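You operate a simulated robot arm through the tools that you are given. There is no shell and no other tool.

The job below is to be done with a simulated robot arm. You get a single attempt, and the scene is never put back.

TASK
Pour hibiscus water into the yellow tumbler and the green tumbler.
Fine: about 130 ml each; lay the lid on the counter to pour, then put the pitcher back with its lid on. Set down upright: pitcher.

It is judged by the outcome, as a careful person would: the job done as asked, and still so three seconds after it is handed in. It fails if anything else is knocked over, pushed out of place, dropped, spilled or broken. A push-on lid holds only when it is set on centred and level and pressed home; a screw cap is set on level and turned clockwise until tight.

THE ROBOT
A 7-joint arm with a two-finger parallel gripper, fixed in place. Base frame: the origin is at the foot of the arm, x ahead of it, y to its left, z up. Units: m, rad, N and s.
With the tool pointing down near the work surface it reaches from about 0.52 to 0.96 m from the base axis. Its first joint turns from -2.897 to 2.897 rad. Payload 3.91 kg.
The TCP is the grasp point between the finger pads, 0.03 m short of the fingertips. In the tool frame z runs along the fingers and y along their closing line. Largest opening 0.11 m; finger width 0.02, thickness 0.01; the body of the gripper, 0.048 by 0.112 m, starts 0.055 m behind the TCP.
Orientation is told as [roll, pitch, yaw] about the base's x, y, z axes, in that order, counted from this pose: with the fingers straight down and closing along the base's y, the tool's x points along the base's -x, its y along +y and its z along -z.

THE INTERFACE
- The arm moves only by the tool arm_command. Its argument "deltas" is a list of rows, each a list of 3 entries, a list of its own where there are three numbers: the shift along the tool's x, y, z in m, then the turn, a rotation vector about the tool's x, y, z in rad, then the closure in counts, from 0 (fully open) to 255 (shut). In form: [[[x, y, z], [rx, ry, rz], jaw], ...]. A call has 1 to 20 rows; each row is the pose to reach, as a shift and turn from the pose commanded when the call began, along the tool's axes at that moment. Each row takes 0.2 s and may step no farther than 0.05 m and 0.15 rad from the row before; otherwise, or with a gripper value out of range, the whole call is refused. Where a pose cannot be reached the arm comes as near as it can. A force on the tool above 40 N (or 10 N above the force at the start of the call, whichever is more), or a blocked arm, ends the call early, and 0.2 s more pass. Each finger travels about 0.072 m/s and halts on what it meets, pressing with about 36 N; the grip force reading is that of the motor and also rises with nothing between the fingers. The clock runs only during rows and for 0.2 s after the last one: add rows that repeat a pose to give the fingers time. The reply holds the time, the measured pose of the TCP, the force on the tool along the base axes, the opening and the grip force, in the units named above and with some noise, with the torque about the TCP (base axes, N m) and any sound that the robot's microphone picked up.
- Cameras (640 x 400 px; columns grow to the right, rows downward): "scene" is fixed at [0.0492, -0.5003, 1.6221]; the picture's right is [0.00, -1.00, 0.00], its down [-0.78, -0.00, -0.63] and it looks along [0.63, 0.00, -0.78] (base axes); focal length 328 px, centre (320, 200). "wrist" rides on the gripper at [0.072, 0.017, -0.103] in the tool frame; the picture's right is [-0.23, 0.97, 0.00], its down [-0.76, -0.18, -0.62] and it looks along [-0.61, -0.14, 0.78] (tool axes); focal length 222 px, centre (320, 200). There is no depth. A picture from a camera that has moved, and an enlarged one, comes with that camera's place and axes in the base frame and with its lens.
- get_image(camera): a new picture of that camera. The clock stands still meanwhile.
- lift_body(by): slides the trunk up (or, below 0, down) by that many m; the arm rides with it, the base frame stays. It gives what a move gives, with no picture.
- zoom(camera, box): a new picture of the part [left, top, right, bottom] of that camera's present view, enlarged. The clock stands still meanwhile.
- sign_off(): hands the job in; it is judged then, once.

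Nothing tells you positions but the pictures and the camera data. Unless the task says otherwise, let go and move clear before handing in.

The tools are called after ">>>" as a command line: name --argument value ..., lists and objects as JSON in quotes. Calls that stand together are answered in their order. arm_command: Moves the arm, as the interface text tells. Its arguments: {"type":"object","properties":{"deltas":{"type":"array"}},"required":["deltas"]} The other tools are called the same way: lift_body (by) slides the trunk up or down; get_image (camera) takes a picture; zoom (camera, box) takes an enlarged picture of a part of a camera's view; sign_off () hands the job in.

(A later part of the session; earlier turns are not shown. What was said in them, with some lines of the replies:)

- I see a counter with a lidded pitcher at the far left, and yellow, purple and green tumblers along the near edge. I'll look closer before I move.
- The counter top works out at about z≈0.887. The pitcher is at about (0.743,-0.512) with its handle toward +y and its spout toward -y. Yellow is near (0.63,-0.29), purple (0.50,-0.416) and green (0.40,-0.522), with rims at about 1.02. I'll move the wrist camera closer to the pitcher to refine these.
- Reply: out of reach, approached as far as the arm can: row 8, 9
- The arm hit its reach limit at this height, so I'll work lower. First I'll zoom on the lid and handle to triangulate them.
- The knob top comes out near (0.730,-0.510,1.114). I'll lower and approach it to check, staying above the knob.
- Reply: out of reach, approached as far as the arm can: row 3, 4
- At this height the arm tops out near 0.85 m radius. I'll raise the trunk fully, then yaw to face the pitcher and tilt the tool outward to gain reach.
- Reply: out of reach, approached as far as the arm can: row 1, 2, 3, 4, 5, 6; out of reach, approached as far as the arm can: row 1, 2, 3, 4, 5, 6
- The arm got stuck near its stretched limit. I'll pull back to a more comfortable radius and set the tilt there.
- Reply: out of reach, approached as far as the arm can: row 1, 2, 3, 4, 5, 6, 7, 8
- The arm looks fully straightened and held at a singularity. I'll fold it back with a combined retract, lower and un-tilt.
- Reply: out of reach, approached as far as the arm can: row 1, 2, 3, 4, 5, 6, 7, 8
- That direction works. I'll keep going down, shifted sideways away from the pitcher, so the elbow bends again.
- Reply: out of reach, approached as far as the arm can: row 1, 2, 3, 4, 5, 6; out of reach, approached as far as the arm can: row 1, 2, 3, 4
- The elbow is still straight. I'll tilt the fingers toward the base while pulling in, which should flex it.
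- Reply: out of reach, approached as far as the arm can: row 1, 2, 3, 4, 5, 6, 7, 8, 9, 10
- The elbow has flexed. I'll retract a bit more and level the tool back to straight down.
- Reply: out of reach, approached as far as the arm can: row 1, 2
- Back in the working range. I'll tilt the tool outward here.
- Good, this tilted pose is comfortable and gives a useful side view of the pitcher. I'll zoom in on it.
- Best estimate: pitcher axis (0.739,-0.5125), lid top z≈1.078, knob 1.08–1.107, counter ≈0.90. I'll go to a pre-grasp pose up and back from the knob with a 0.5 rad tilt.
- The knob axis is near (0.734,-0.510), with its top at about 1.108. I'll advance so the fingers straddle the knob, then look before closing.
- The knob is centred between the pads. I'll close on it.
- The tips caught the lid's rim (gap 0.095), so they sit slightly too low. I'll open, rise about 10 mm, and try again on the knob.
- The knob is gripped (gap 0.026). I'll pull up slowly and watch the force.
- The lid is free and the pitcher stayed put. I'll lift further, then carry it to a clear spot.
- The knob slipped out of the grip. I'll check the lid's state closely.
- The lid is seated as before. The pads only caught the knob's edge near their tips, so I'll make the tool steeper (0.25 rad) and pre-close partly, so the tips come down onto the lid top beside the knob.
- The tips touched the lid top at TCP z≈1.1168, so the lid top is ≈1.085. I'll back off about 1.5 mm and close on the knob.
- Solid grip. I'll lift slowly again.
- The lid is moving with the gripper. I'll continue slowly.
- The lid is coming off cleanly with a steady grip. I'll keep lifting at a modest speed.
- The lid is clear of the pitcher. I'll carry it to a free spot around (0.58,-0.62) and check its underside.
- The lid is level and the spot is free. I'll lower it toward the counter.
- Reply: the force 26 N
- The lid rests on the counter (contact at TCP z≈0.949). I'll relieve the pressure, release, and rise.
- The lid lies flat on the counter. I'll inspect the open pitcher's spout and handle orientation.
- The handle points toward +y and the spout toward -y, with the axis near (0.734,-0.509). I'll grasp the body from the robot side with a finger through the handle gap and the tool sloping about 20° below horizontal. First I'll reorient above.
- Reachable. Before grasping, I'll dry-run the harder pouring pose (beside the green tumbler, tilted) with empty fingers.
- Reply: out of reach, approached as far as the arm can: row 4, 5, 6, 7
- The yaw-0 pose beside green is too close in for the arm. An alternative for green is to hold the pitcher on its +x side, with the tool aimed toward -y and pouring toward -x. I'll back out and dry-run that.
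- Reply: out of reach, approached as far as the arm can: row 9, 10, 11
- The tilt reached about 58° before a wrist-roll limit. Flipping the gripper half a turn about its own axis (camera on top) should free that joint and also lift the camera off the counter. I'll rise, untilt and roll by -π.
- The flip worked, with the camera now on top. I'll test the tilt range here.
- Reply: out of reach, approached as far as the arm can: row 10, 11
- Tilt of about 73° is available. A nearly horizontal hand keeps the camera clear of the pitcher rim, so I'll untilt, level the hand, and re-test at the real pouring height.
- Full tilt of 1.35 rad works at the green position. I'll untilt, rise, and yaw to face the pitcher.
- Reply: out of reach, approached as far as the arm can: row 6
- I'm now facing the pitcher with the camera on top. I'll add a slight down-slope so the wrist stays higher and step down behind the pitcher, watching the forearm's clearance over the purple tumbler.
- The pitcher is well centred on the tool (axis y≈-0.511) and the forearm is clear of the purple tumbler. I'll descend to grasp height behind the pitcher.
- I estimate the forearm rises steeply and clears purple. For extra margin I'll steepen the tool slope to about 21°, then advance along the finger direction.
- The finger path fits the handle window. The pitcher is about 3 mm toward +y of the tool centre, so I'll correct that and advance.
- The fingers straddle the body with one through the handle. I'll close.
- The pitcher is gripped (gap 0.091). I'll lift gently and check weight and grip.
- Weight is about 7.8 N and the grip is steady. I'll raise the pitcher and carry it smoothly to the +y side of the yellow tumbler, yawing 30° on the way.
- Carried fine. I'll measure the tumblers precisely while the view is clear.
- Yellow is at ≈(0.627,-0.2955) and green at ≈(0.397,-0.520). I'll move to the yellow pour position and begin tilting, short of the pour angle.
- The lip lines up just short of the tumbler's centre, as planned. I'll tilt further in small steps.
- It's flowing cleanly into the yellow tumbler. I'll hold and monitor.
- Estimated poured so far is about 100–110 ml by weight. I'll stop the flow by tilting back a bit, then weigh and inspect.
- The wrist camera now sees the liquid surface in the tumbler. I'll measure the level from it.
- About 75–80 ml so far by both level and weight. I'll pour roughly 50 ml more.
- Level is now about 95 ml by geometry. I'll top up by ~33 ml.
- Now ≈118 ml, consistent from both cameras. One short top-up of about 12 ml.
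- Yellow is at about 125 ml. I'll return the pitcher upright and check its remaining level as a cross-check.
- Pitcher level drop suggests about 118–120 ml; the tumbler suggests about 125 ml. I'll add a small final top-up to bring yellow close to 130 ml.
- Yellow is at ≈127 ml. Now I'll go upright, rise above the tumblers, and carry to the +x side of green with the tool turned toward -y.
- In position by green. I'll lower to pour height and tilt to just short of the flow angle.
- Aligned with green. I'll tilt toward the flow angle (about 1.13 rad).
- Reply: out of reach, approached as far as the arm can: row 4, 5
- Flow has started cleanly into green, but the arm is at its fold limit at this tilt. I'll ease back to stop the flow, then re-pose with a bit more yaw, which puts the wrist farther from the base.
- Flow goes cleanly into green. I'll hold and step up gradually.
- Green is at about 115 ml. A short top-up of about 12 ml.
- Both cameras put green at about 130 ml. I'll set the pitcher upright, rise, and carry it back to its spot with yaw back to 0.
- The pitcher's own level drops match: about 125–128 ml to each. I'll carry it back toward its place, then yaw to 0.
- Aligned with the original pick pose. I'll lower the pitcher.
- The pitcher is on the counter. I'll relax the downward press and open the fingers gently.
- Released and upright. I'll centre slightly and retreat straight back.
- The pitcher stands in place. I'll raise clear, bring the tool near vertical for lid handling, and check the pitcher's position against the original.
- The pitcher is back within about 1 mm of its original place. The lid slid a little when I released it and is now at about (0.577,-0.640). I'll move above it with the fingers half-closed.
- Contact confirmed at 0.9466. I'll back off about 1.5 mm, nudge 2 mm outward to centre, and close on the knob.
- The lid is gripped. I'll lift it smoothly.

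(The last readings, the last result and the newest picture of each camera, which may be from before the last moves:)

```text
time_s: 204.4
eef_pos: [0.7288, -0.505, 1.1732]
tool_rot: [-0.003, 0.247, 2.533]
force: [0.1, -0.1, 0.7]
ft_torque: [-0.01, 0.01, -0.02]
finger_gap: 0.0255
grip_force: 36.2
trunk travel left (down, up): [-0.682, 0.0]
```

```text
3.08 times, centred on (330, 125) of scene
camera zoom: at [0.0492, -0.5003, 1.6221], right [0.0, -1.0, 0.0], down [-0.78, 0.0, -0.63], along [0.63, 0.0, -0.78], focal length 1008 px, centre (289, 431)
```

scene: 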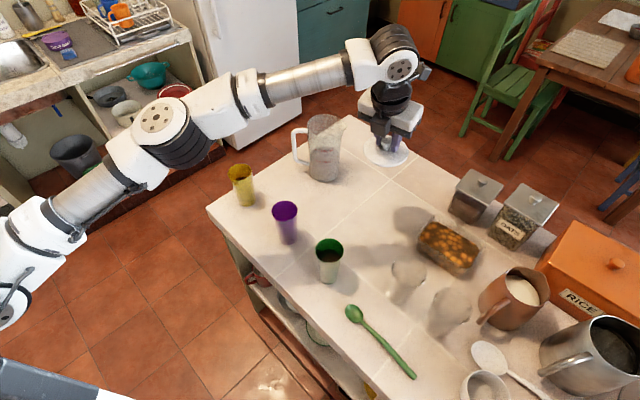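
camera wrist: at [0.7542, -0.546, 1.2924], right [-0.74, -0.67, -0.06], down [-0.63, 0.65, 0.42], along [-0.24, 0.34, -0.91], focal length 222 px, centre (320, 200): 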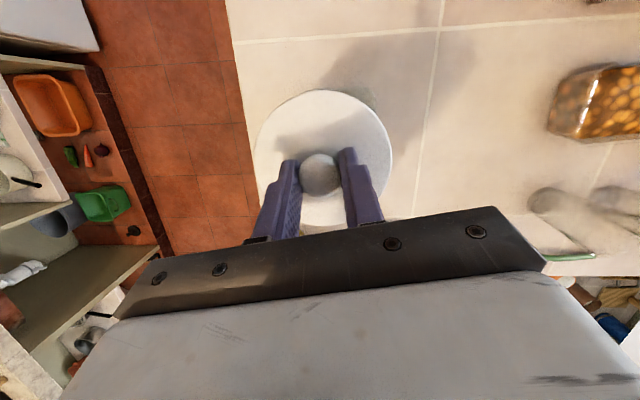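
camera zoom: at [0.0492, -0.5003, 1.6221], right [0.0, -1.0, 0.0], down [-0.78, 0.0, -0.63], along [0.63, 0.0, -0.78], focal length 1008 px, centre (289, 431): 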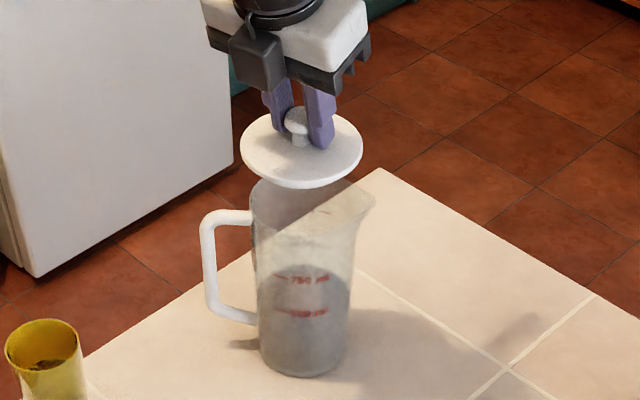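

>>> zoom --camera "scene" --box '[290, 85, 370, 150]'

>>> zoom --camera "wrist" --box '[230, 70, 420, 240]'

```text
6.15 times, centred on (330, 118) of scene
camera zoom: at [0.0492, -0.5003, 1.6221], right [0.0, -1.0, 0.0], down [-0.78, 0.0, -0.63], along [0.63, 0.0, -0.78], focal length 2016 px, centre (258, 708)
```

zoom: 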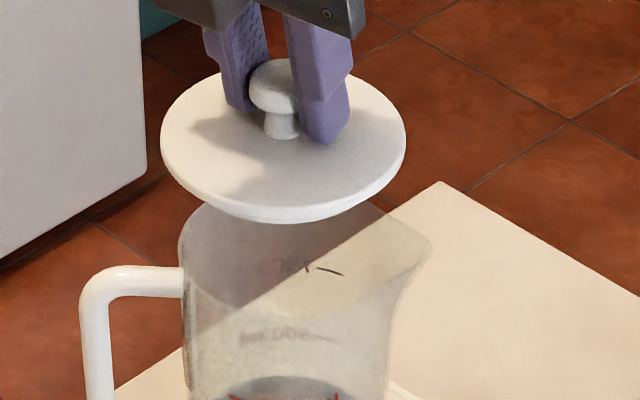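

```text
2.35 times, centred on (325, 155) of wrist
camera zoom: at [0.7542, -0.546, 1.2924], right [-0.74, -0.67, -0.06], down [-0.63, 0.65, 0.42], along [-0.24, 0.34, -0.91], focal length 523 px, centre (308, 306)
```

zoom: 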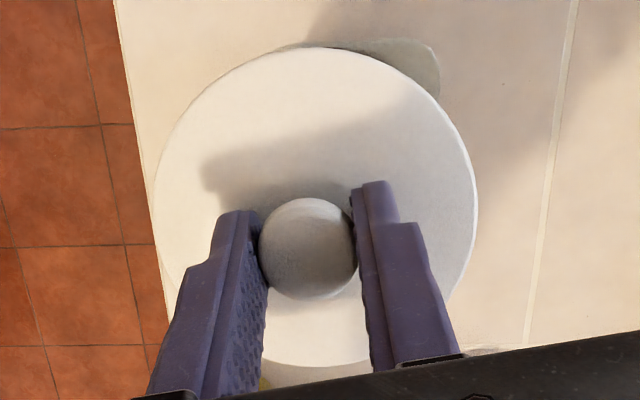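

The lid is above the pitcher. I'll lower partway and compare its outline with the original seated outline in the scene view before seating it.

>>> arm_command --deltas '[[[-0.0025, 0, 0.0097], [0, 0, 0], 255], [[-0.0049, 0, 0.0194], [0, 0, 0], 255], [[-0.0074, 0, 0.0291], [0, 0, 0], 255], [[-0.0086, 0, 0.0339], [0, 0, 0], 255], [[-0.0086, 0, 0.0339], [0, 0, 0], 255]]'

>>> zoom --camera "scene" --box '[290, 95, 370, 160]'

>>> zoom --camera "scene" --box '[270, 60, 390, 190]'

>>> zoom --camera "wrist" --box '[230, 70, 420, 240]'

```text
time_s: 205.6
eef_pos: [0.7281, -0.5056, 1.1369]
tool_rot: [0.0, 0.248, 2.534]
force: [0.8, -0.1, -0.1]
ft_torque: [0.0, -0.01, -0.01]
finger_gap: 0.0257
grip_force: 36.1
trunk travel left (down, up): [-0.682, 0.0]
```

```text
6.15 times, centred on (330, 128) of scene
camera zoom: at [0.0492, -0.5003, 1.6221], right [0.0, -1.0, 0.0], down [-0.78, 0.0, -0.63], along [0.63, 0.0, -0.78], focal length 2016 px, centre (258, 646)
```

zoom: 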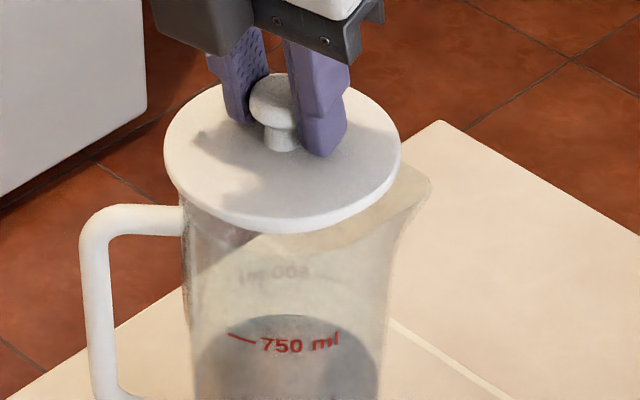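

```text
3.08 times, centred on (330, 125) of scene
camera zoom: at [0.0492, -0.5003, 1.6221], right [0.0, -1.0, 0.0], down [-0.78, 0.0, -0.63], along [0.63, 0.0, -0.78], focal length 1008 px, centre (289, 431)
```

zoom: 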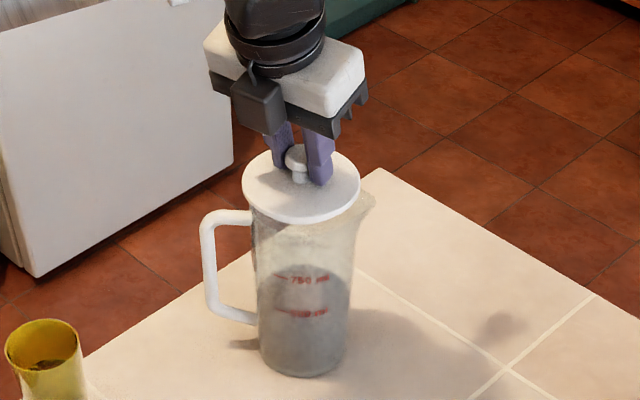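

```text
2.35 times, centred on (325, 155) of wrist
camera zoom: at [0.7543, -0.546, 1.257], right [-0.74, -0.67, -0.06], down [-0.63, 0.65, 0.42], along [-0.24, 0.34, -0.91], focal length 523 px, centre (308, 306)
```

zoom: 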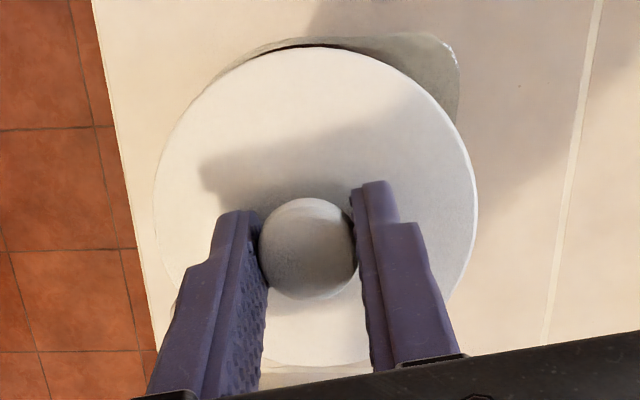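

>>> zoom --camera "wrist" --box '[250, 80, 350, 150]'

>>> zoom --camera "wrist" --box '[260, 200, 380, 260]'

```text
5.71 times, centred on (300, 115) of wrist
camera zoom: at [0.7543, -0.546, 1.257], right [-0.74, -0.67, -0.06], down [-0.63, 0.65, 0.42], along [-0.24, 0.34, -0.91], focal length 1269 px, centre (434, 686)
```

zoom: 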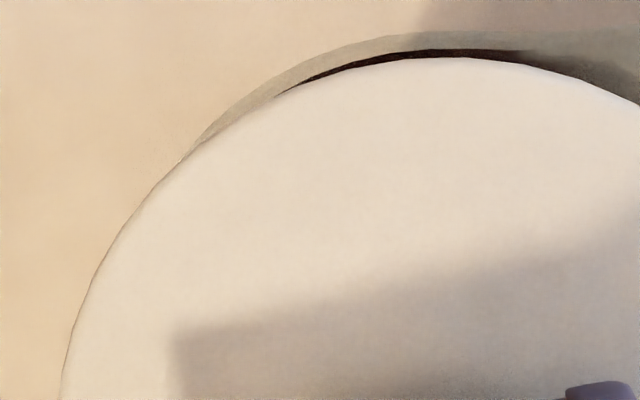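

```text
5.33 times, centred on (320, 230) of wrist
camera zoom: at [0.7543, -0.546, 1.257], right [-0.74, -0.67, -0.06], down [-0.63, 0.65, 0.42], along [-0.24, 0.34, -0.91], focal length 1185 px, centre (320, 40)
```

zoom: 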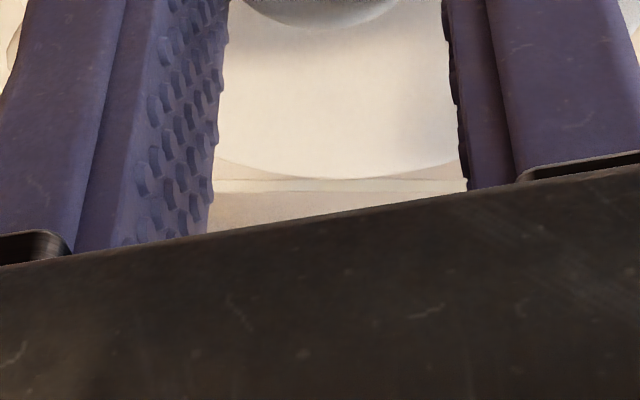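

Both cameras agree that the lid needs to move about 5 mm in +x and 1 mm in -y to be centred. I'll apply that and recheck.

>>> arm_command --deltas '[[[0.0023, -0.001, 0.0006], [0, 0, 0], 255], [[0.0047, -0.0019, 0.0012], [0, 0, 0], 255], [[0.0047, -0.0019, 0.0012], [0, 0, 0], 255]]'

>>> zoom --camera "wrist" --box '[250, 80, 350, 150]'

>>> zoom --camera "scene" --box '[290, 95, 370, 160]'

>>> zoom --camera "wrist" --box '[230, 70, 420, 240]'

```text
time_s: 206.4
eef_pos: [0.733, -0.5067, 1.1377]
tool_rot: [-0.001, 0.247, 2.533]
force: [-0.1, -0.9, 0.3]
ft_torque: [-0.02, -0.04, 0.03]
finger_gap: 0.026
grip_force: 35.4
trunk travel left (down, up): [-0.682, 0.0]
```

```text
5.71 times, centred on (300, 115) of wrist
camera zoom: at [0.7592, -0.5476, 1.2568], right [-0.74, -0.67, -0.06], down [-0.63, 0.66, 0.42], along [-0.24, 0.34, -0.91], focal length 1269 px, centre (434, 686)
```

zoom: 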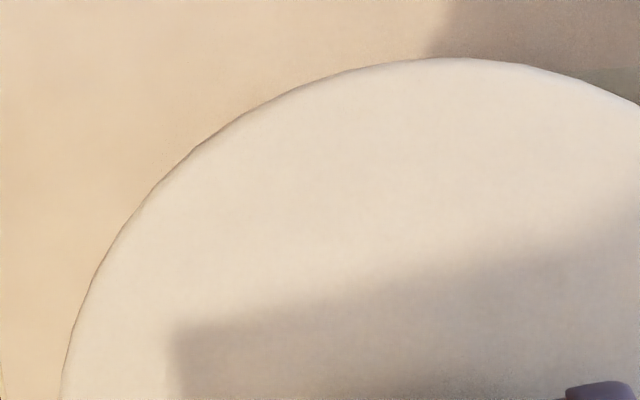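

```text
6.15 times, centred on (330, 128) of scene
camera zoom: at [0.0492, -0.5003, 1.6221], right [0.0, -1.0, 0.0], down [-0.78, 0.0, -0.63], along [0.63, 0.0, -0.78], focal length 2016 px, centre (258, 646)
```

zoom: 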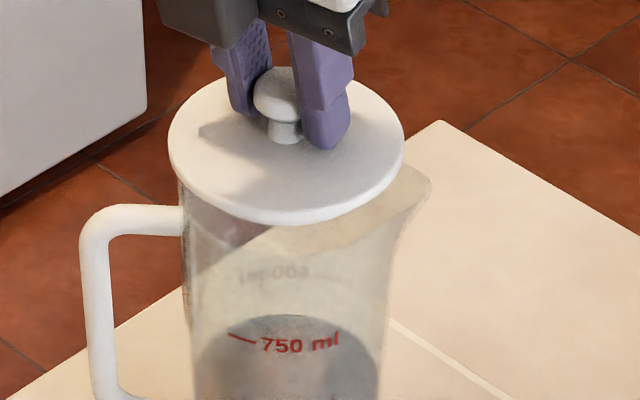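

```text
2.35 times, centred on (325, 155) of wrist
camera zoom: at [0.7592, -0.5476, 1.2568], right [-0.74, -0.67, -0.06], down [-0.63, 0.66, 0.42], along [-0.24, 0.34, -0.91], focal length 523 px, centre (308, 306)
```

zoom: 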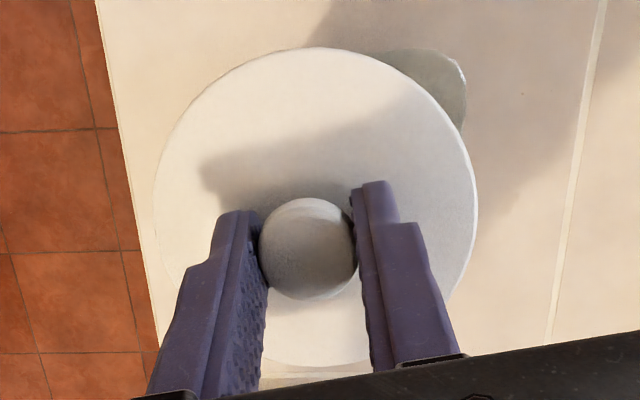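

Now the outlines match the seated reference within about 1 mm. I'll lower slowly, watching the force.

>>> arm_command --deltas '[[[-0.0007, 0, 0.0029], [0, 0, 0], 255], [[-0.0015, 0, 0.0058], [0, 0, 0], 255], [[-0.0015, 0, 0.0058], [0, 0, 0], 255]]'

>>> arm_command --deltas '[[[-0.0007, 0, 0.0029], [0, 0, 0], 255], [[-0.0007, 0, 0.0029], [0, 0, 0], 255]]'

>>> arm_command --deltas '[[[-0.0005, 0, 0.0019], [0, 0, 0], 255], [[-0.0005, 0, 0.0019], [0, 0, 0], 255]]'

>>> arm_command --deltas '[[[-0.0005, 0, 0.0019], [0, 0, 0], 255], [[-0.0005, 0, 0.0019], [0, 0, 0], 255]]'

>>> zoom --camera "scene" --box '[290, 95, 370, 160]'

```text
time_s: 207.2
eef_pos: [0.7327, -0.5068, 1.1315]
tool_rot: [-0.003, 0.248, 2.533]
force: [-0.2, 0.1, -0.2]
ft_torque: [-0.02, 0.02, 0.02]
finger_gap: 0.0257
grip_force: 35.8
trunk travel left (down, up): [-0.682, 0.0]
```

```text
time_s: 207.8
eef_pos: [0.7332, -0.5064, 1.129]
tool_rot: [-0.001, 0.249, 2.532]
force: [0.5, 0.3, -1.2]
ft_torque: [-0.01, 0.0, 0.01]
finger_gap: 0.0256
grip_force: 36.3
trunk travel left (down, up): [-0.682, 0.0]
```

```text
time_s: 208.4
eef_pos: [0.7334, -0.5051, 1.1269]
tool_rot: [-0.002, 0.245, 2.533]
force: [-0.4, -0.1, -1.2]
ft_torque: [-0.04, 0.02, 0.01]
finger_gap: 0.0255
grip_force: 36.3
trunk travel left (down, up): [-0.682, 0.0]
```

```text
time_s: 209.0
eef_pos: [0.7327, -0.5057, 1.1244]
tool_rot: [-0.001, 0.248, 2.532]
force: [-0.8, 0.0, 0.2]
ft_torque: [-0.01, 0.0, 0.02]
finger_gap: 0.0259
grip_force: 36.1
trunk travel left (down, up): [-0.682, 0.0]
```

```text
6.15 times, centred on (330, 128) of scene
camera zoom: at [0.0492, -0.5003, 1.6221], right [0.0, -1.0, 0.0], down [-0.78, 0.0, -0.63], along [0.63, 0.0, -0.78], focal length 2016 px, centre (258, 646)
```

zoom: 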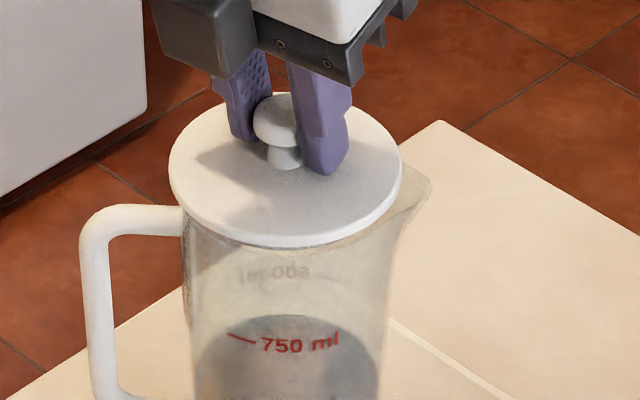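

>>> arm_command --deltas '[[[-0.0005, 0, 0.0019], [0, 0, 0], 255], [[-0.0005, 0, 0.0019], [0, 0, 0], 255]]'

>>> arm_command --deltas '[[[-0.0005, 0, 0.0019], [0, 0, 0], 255], [[-0.0005, 0, 0.0019], [0, 0, 0], 255]]'

>>> arm_command --deltas '[[[-0.0005, 0, 0.0019], [0, 0, 0], 255], [[-0.0005, 0, 0.0019], [0, 0, 0], 255]]'

>>> zoom --camera "scene" --box '[290, 95, 370, 160]'

```text
time_s: 209.6
eef_pos: [0.7324, -0.5059, 1.1231]
tool_rot: [-0.002, 0.25, 2.532]
force: [0.1, -1.0, 0.2]
ft_torque: [-0.02, -0.02, 0.05]
finger_gap: 0.0255
grip_force: 36.0
trunk travel left (down, up): [-0.682, 0.0]
```

```text
time_s: 210.2
eef_pos: [0.7333, -0.5063, 1.1217]
tool_rot: [0.0, 0.248, 2.534]
force: [0.0, -0.8, -0.2]
ft_torque: [-0.01, 0.01, -0.01]
finger_gap: 0.0257
grip_force: 36.0
trunk travel left (down, up): [-0.682, 0.0]
```

```text
time_s: 210.8
eef_pos: [0.7326, -0.5063, 1.119]
tool_rot: [-0.002, 0.248, 2.532]
force: [0.0, -1.6, 0.3]
ft_torque: [0.01, -0.01, 0.03]
finger_gap: 0.0255
grip_force: 36.3
trunk travel left (down, up): [-0.682, 0.0]
```

```text
6.15 times, centred on (330, 128) of scene
camera zoom: at [0.0492, -0.5003, 1.6221], right [0.0, -1.0, 0.0], down [-0.78, 0.0, -0.63], along [0.63, 0.0, -0.78], focal length 2016 px, centre (258, 646)
```

zoom: 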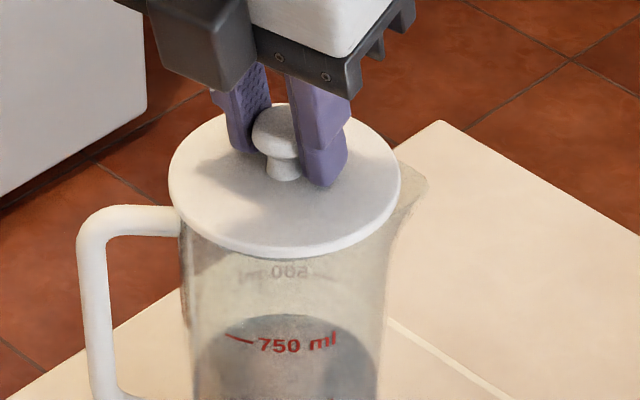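

>>> arm_command --deltas '[[[-0.0005, 0, 0.0019], [0, 0, 0], 255], [[-0.0005, 0, 0.0019], [0, 0, 0], 255]]'

>>> arm_command --deltas '[[[-0.0005, 0, 0.0019], [0, 0, 0], 255], [[-0.0005, 0, 0.0019], [0, 0, 0], 255]]'

>>> zoom --camera "scene" --box '[290, 95, 370, 160]'

```text
time_s: 211.4
eef_pos: [0.732, -0.5068, 1.1185]
tool_rot: [-0.002, 0.251, 2.533]
force: [0.7, -1.2, 3.2]
ft_torque: [-0.02, -0.04, -0.04]
finger_gap: 0.0256
grip_force: 36.0
trunk travel left (down, up): [-0.682, 0.0]
```

```text
time_s: 212.0
eef_pos: [0.7329, -0.506, 1.1171]
tool_rot: [0.002, 0.251, 2.534]
force: [2.4, -2.9, 11.8]
ft_torque: [-0.11, -0.1, -0.02]
finger_gap: 0.0256
grip_force: 35.8
trunk travel left (down, up): [-0.682, 0.0]
```

```text
6.15 times, centred on (330, 128) of scene
camera zoom: at [0.0492, -0.5003, 1.6221], right [0.0, -1.0, 0.0], down [-0.78, 0.0, -0.63], along [0.63, 0.0, -0.78], focal length 2016 px, centre (258, 646)
```

zoom: 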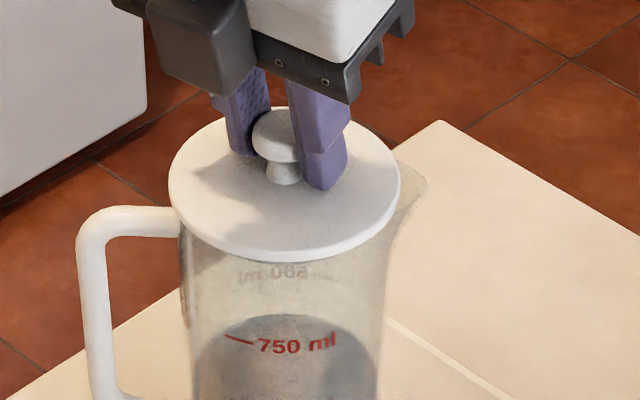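

Seating contact is building. I'll press the lid home.

>>> arm_command --deltas '[[[-0.0005, 0, 0.0019], [0, 0, 0], 255], [[-0.0005, 0, 0.0019], [0, 0, 0], 255]]'

>>> arm_command --deltas '[[[-0.0005, 0, 0.0019], [0, 0, 0], 255], [[-0.0005, 0, 0.0019], [0, 0, 0], 255]]'

>>> zoom --camera "scene" --box '[290, 95, 370, 160]'

```text
time_s: 212.6
eef_pos: [0.7315, -0.5059, 1.1166]
tool_rot: [0.0, 0.255, 2.534]
force: [4.7, -4.8, 23.9]
ft_torque: [-0.43, -0.38, -0.06]
finger_gap: 0.0259
grip_force: 36.0
trunk travel left (down, up): [-0.682, 0.0]
```

```text
time_s: 213.2
eef_pos: [0.7303, -0.5058, 1.1165]
tool_rot: [0.002, 0.257, 2.532]
force: [5.8, -7.5, 33.1]
ft_torque: [-0.4, -0.41, -0.03]
finger_gap: 0.0257
grip_force: 36.5
trunk travel left (down, up): [-0.682, 0.0]
```

```text
6.15 times, centred on (330, 128) of scene
camera zoom: at [0.0492, -0.5003, 1.6221], right [0.0, -1.0, 0.0], down [-0.78, 0.0, -0.63], along [0.63, 0.0, -0.78], focal length 2016 px, centre (258, 646)
```

zoom: 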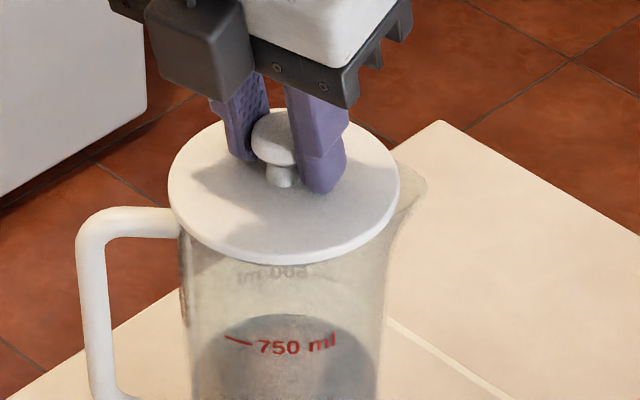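

>>> arm_command --deltas '[[[-0.0004, 0, 0.0015], [0, 0, 0], 255], [[-0.0004, 0, 0.0015], [0, 0, 0], 255], [[-0.0004, 0, 0.0015], [0, 0, 0], 255]]'

>>> arm_command --deltas '[[[0.0011, 0, -0.0044], [0, 0, 0], 255], [[0.0021, 0, -0.0082], [0, 0, 0], 255], [[0.0021, 0, -0.0082], [0, 0, 0], 255]]'

>>> zoom --camera "scene" --box '[290, 95, 370, 160]'

```text
time_s: 214.0
eef_pos: [0.7303, -0.5054, 1.1165]
tool_rot: [0.0, 0.257, 2.532]
force: [6.3, -4.9, 38.7]
ft_torque: [-0.29, -0.31, -0.02]
finger_gap: 0.0256
grip_force: 36.2
trunk travel left (down, up): [-0.682, 0.0]
```

```text
time_s: 214.8
eef_pos: [0.7321, -0.5061, 1.1162]
tool_rot: [-0.005, 0.245, 2.533]
force: [-0.6, -1.6, 4.2]
ft_torque: [-0.06, 0.08, -0.04]
finger_gap: 0.0258
grip_force: 36.2
trunk travel left (down, up): [-0.682, 0.0]
```

```text
6.15 times, centred on (330, 128) of scene
camera zoom: at [0.0492, -0.5003, 1.6221], right [0.0, -1.0, 0.0], down [-0.78, 0.0, -0.63], along [0.63, 0.0, -0.78], focal length 2016 px, centre (258, 646)
```

zoom: 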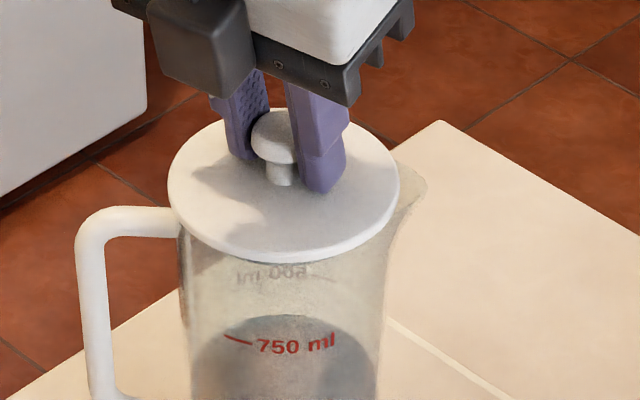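

Pressed to ~39 N, and the lid outline matches the original seated height. I'll release gently in small opening steps.

>>> arm_command --deltas '[[[0.0005, 0, -0.0019], [0, 0, 0], 255], [[0.0005, 0, -0.0019], [0, 0, 0], 192], [[0.0005, 0, -0.0019], [0, 0, 0], 188], [[0.0005, 0, -0.0019], [0, 0, 0], 182], [[0.0005, 0, -0.0019], [0, 0, 0], 170], [[0.0005, 0, -0.0019], [0, 0, 0], 150], [[0.0005, 0, -0.0019], [0, 0, 0], 130], [[0.0005, 0, -0.0019], [0, 0, 0], 130]]'

>>> zoom --camera "scene" --box '[290, 95, 370, 160]'

>>> zoom --camera "wrist" --box '[230, 70, 420, 240]'

```text
time_s: 216.6
eef_pos: [0.7324, -0.5062, 1.1191]
tool_rot: [-0.001, 0.248, 2.533]
force: [-0.4, 0.5, 0.2]
ft_torque: [-0.02, 0.02, 0.01]
finger_gap: 0.0541
grip_force: 0.0
trunk travel left (down, up): [-0.682, 0.0]
```

```text
6.15 times, centred on (330, 128) of scene
camera zoom: at [0.0492, -0.5003, 1.6221], right [0.0, -1.0, 0.0], down [-0.78, 0.0, -0.63], along [0.63, 0.0, -0.78], focal length 2016 px, centre (258, 646)
```

zoom: 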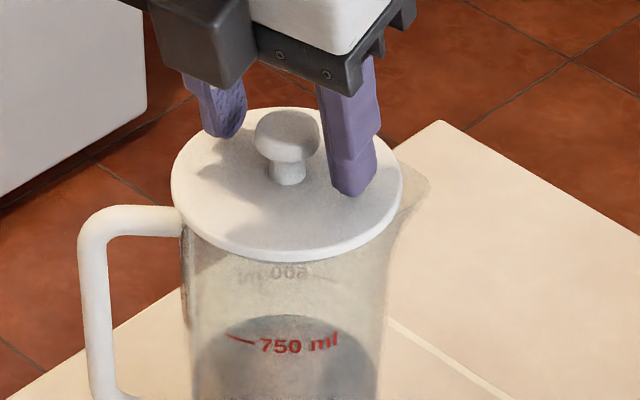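

```text
2.35 times, centred on (325, 155) of wrist
camera zoom: at [0.759, -0.5474, 1.2394], right [-0.74, -0.67, -0.06], down [-0.63, 0.65, 0.42], along [-0.24, 0.34, -0.91], focal length 523 px, centre (308, 306)
```

zoom: 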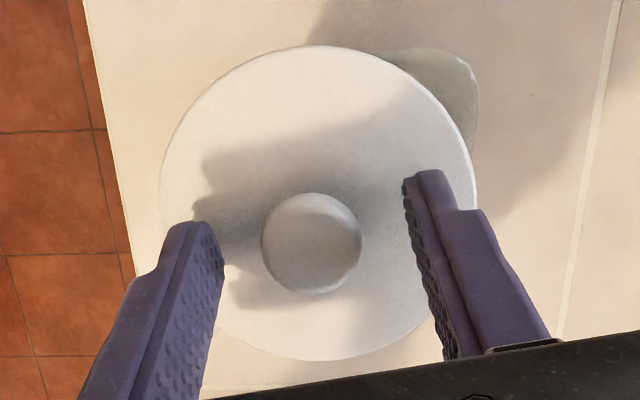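

Released cleanly, and the lid and pitcher moved together. As a check and an extra press, I'll push down with both fingertips directly on the lid top beside the knob (home height is TCP ≈1.1166).

>>> arm_command --deltas '[[[-0.0005, 0, 0.0019], [0, 0, 0], 130], [[-0.0007, 0, 0.0027], [0, 0, 0], 130], [[-0.0007, 0, 0.0027], [0, 0, 0], 130]]'

>>> arm_command --deltas '[[[-0.0004, 0, 0.0015], [0, 0, 0], 130], [[-0.0004, 0, 0.0015], [0, 0, 0], 130]]'

>>> arm_command --deltas '[[[-0.0005, 0, 0.0019], [0, 0, 0], 130], [[-0.0007, 0, 0.0029], [0, 0, 0], 130], [[-0.0007, 0, 0.0029], [0, 0, 0], 130]]'

```text
time_s: 217.4
eef_pos: [0.7329, -0.506, 1.1172]
tool_rot: [-0.002, 0.247, 2.532]
force: [0.5, -0.2, 0.7]
ft_torque: [0.01, 0.0, 0.02]
finger_gap: 0.0539
grip_force: 0.1
trunk travel left (down, up): [-0.682, 0.0]
```

```text
time_s: 218.0
eef_pos: [0.7331, -0.5068, 1.1164]
tool_rot: [0.001, 0.25, 2.533]
force: [1.3, -0.2, 2.6]
ft_torque: [-0.03, -0.09, -0.04]
finger_gap: 0.0541
grip_force: 0.1
trunk travel left (down, up): [-0.682, 0.0]
```

```text
time_s: 218.8
eef_pos: [0.7313, -0.506, 1.1162]
tool_rot: [0.0, 0.253, 2.534]
force: [3.0, -3.1, 20.3]
ft_torque: [-0.11, -0.05, -0.05]
finger_gap: 0.0535
grip_force: 0.0
trunk travel left (down, up): [-0.682, 0.0]
```

Contact comes at exactly the original home height. I'll press a bit more firmly, then back off.

>>> arm_command --deltas '[[[-0.0005, 0, 0.0019], [0, 0, 0], 130], [[-0.0009, 0, 0.0034], [0, 0, 0], 130], [[-0.0009, 0, 0.0034], [0, 0, 0], 130]]'

>>> arm_command --deltas '[[[0.0012, 0, -0.0048], [0, 0, 0], 130], [[0.0025, 0, -0.0097], [0, 0, 0], 130], [[0.0049, 0, -0.0194], [0, 0, 0], 120], [[0.0074, 0, -0.0291], [0, 0, 0], 100], [[0.0111, 0, -0.0436], [0, 0, 0], 60], [[0.0136, 0, -0.0533], [0, 0, 0], 30], [[0.0136, 0, -0.0533], [0, 0, 0], 0]]'

>>> zoom --camera "scene" --box '[270, 60, 390, 190]'

>>> zoom --camera "wrist" --box '[230, 50, 420, 220]'

```text
time_s: 219.6
eef_pos: [0.7302, -0.5053, 1.116]
tool_rot: [0.0, 0.256, 2.533]
force: [6.3, -4.9, 38.3]
ft_torque: [-0.13, -0.11, -0.02]
finger_gap: 0.0536
grip_force: 0.0
trunk travel left (down, up): [-0.682, 0.0]
```

```text
time_s: 221.2
eef_pos: [0.7313, -0.507, 1.1649]
tool_rot: [-0.002, 0.247, 2.531]
force: [0.5, 0.2, 0.1]
ft_torque: [0.01, -0.01, 0.01]
finger_gap: 0.11
grip_force: 0.0
trunk travel left (down, up): [-0.682, 0.0]
```

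```text
3.08 times, centred on (330, 125) of scene
camera zoom: at [0.0492, -0.5003, 1.6221], right [0.0, -1.0, 0.0], down [-0.78, 0.0, -0.63], along [0.63, 0.0, -0.78], focal length 1008 px, centre (289, 431)
```

zoom: 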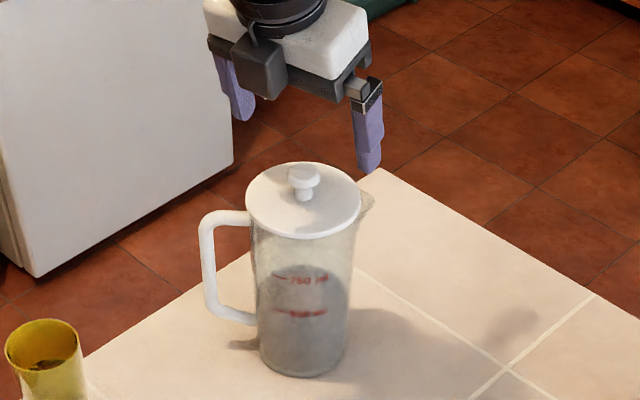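

```text
2.35 times, centred on (325, 135) of wrist
camera zoom: at [0.7586, -0.5472, 1.2841], right [-0.74, -0.67, -0.06], down [-0.63, 0.66, 0.42], along [-0.24, 0.34, -0.91], focal length 523 px, centre (308, 353)
```

zoom: 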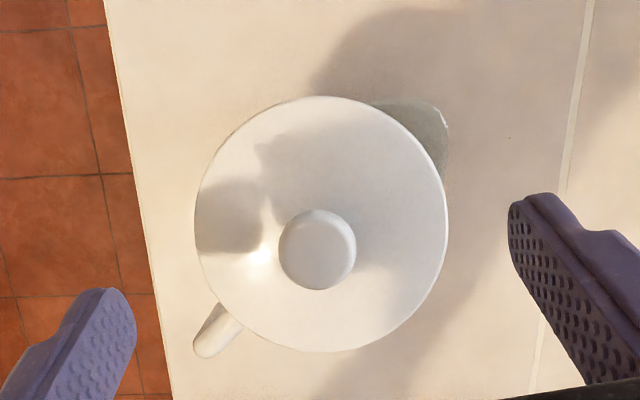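

The lid outline matches the original seated position exactly. I'll retract the arm clear and do a final inspection.

>>> arm_command --deltas '[[[-0.014, 0, -0.02], [0, 0, 0], 0], [[-0.044, 0, -0.04], [0, 0, 0], 0], [[-0.074, 0, -0.06], [0, 0, 0], 0], [[-0.104, 0, -0.08], [0, 0, 0], 0], [[-0.134, 0, -0.095], [0, 0, 0], 0], [[-0.164, 0, -0.105], [0, 0, 0], 0], [[-0.19, 0, -0.11], [0, 0, 0], 0], [[-0.19, 0, -0.11], [0, 0, 0], 0]]'

>>> get_image --camera "scene"

>>> zoom --camera "scene" --box '[210, 90, 400, 300]'

```text
time_s: 223.0
eef_pos: [0.5587, -0.3845, 1.2242]
tool_rot: [-0.001, 0.248, 2.531]
force: [0.8, 0.8, -0.2]
ft_torque: [0.01, 0.0, -0.03]
finger_gap: 0.1099
grip_force: 0.1
trunk travel left (down, up): [-0.682, 0.0]
```

```text
taken
```

scene: 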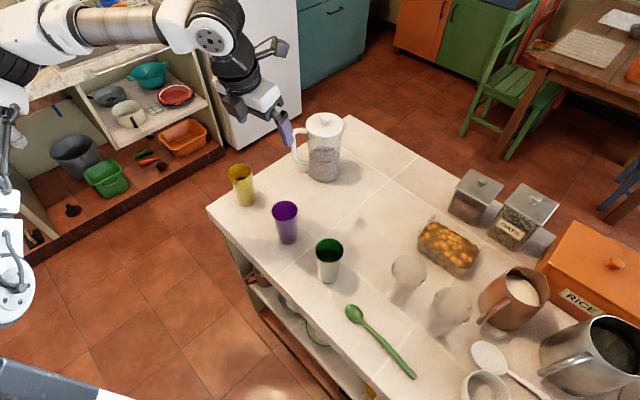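

```text
1.90 times, centred on (305, 195) of scene
camera zoom: at [0.0492, -0.5003, 1.6221], right [0.0, -1.0, 0.0], down [-0.78, 0.0, -0.63], along [0.63, 0.0, -0.78], focal length 624 px, centre (349, 210)
```

zoom: 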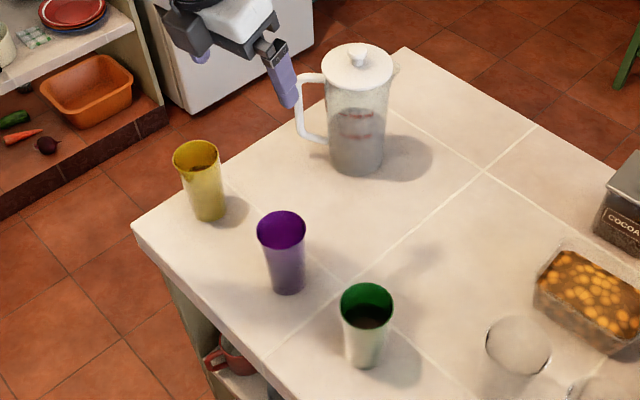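

The counter is clean. The pitcher stands upright in its place with the lid on and pressed home, both tumblers hold about 125–130 ml, nothing else has moved and the arm is clear. I'm handing the job in.

>>> sign_off

```text
The job is handed in.
```

I poured about 125–130 ml of hibiscus water into both the yellow and the green tumbler and handed the job in. I estimated the amounts from the liquid levels in the tumblers and in the pitcher. The force readings were too noisy for a finer check.

- **Lid:** I laid it on the counter for pouring. I then put it back and pressed it down with about 38 N. It sits at the same height and position as before, but I didn't pull on it to test the hold.
- **Pitcher:** it stands upright, back within about 1–2 mm of where it started.
- **Everything else:** I saw no spills in the final pictures, and nothing else was knocked or moved. The arm was clear before handing in.
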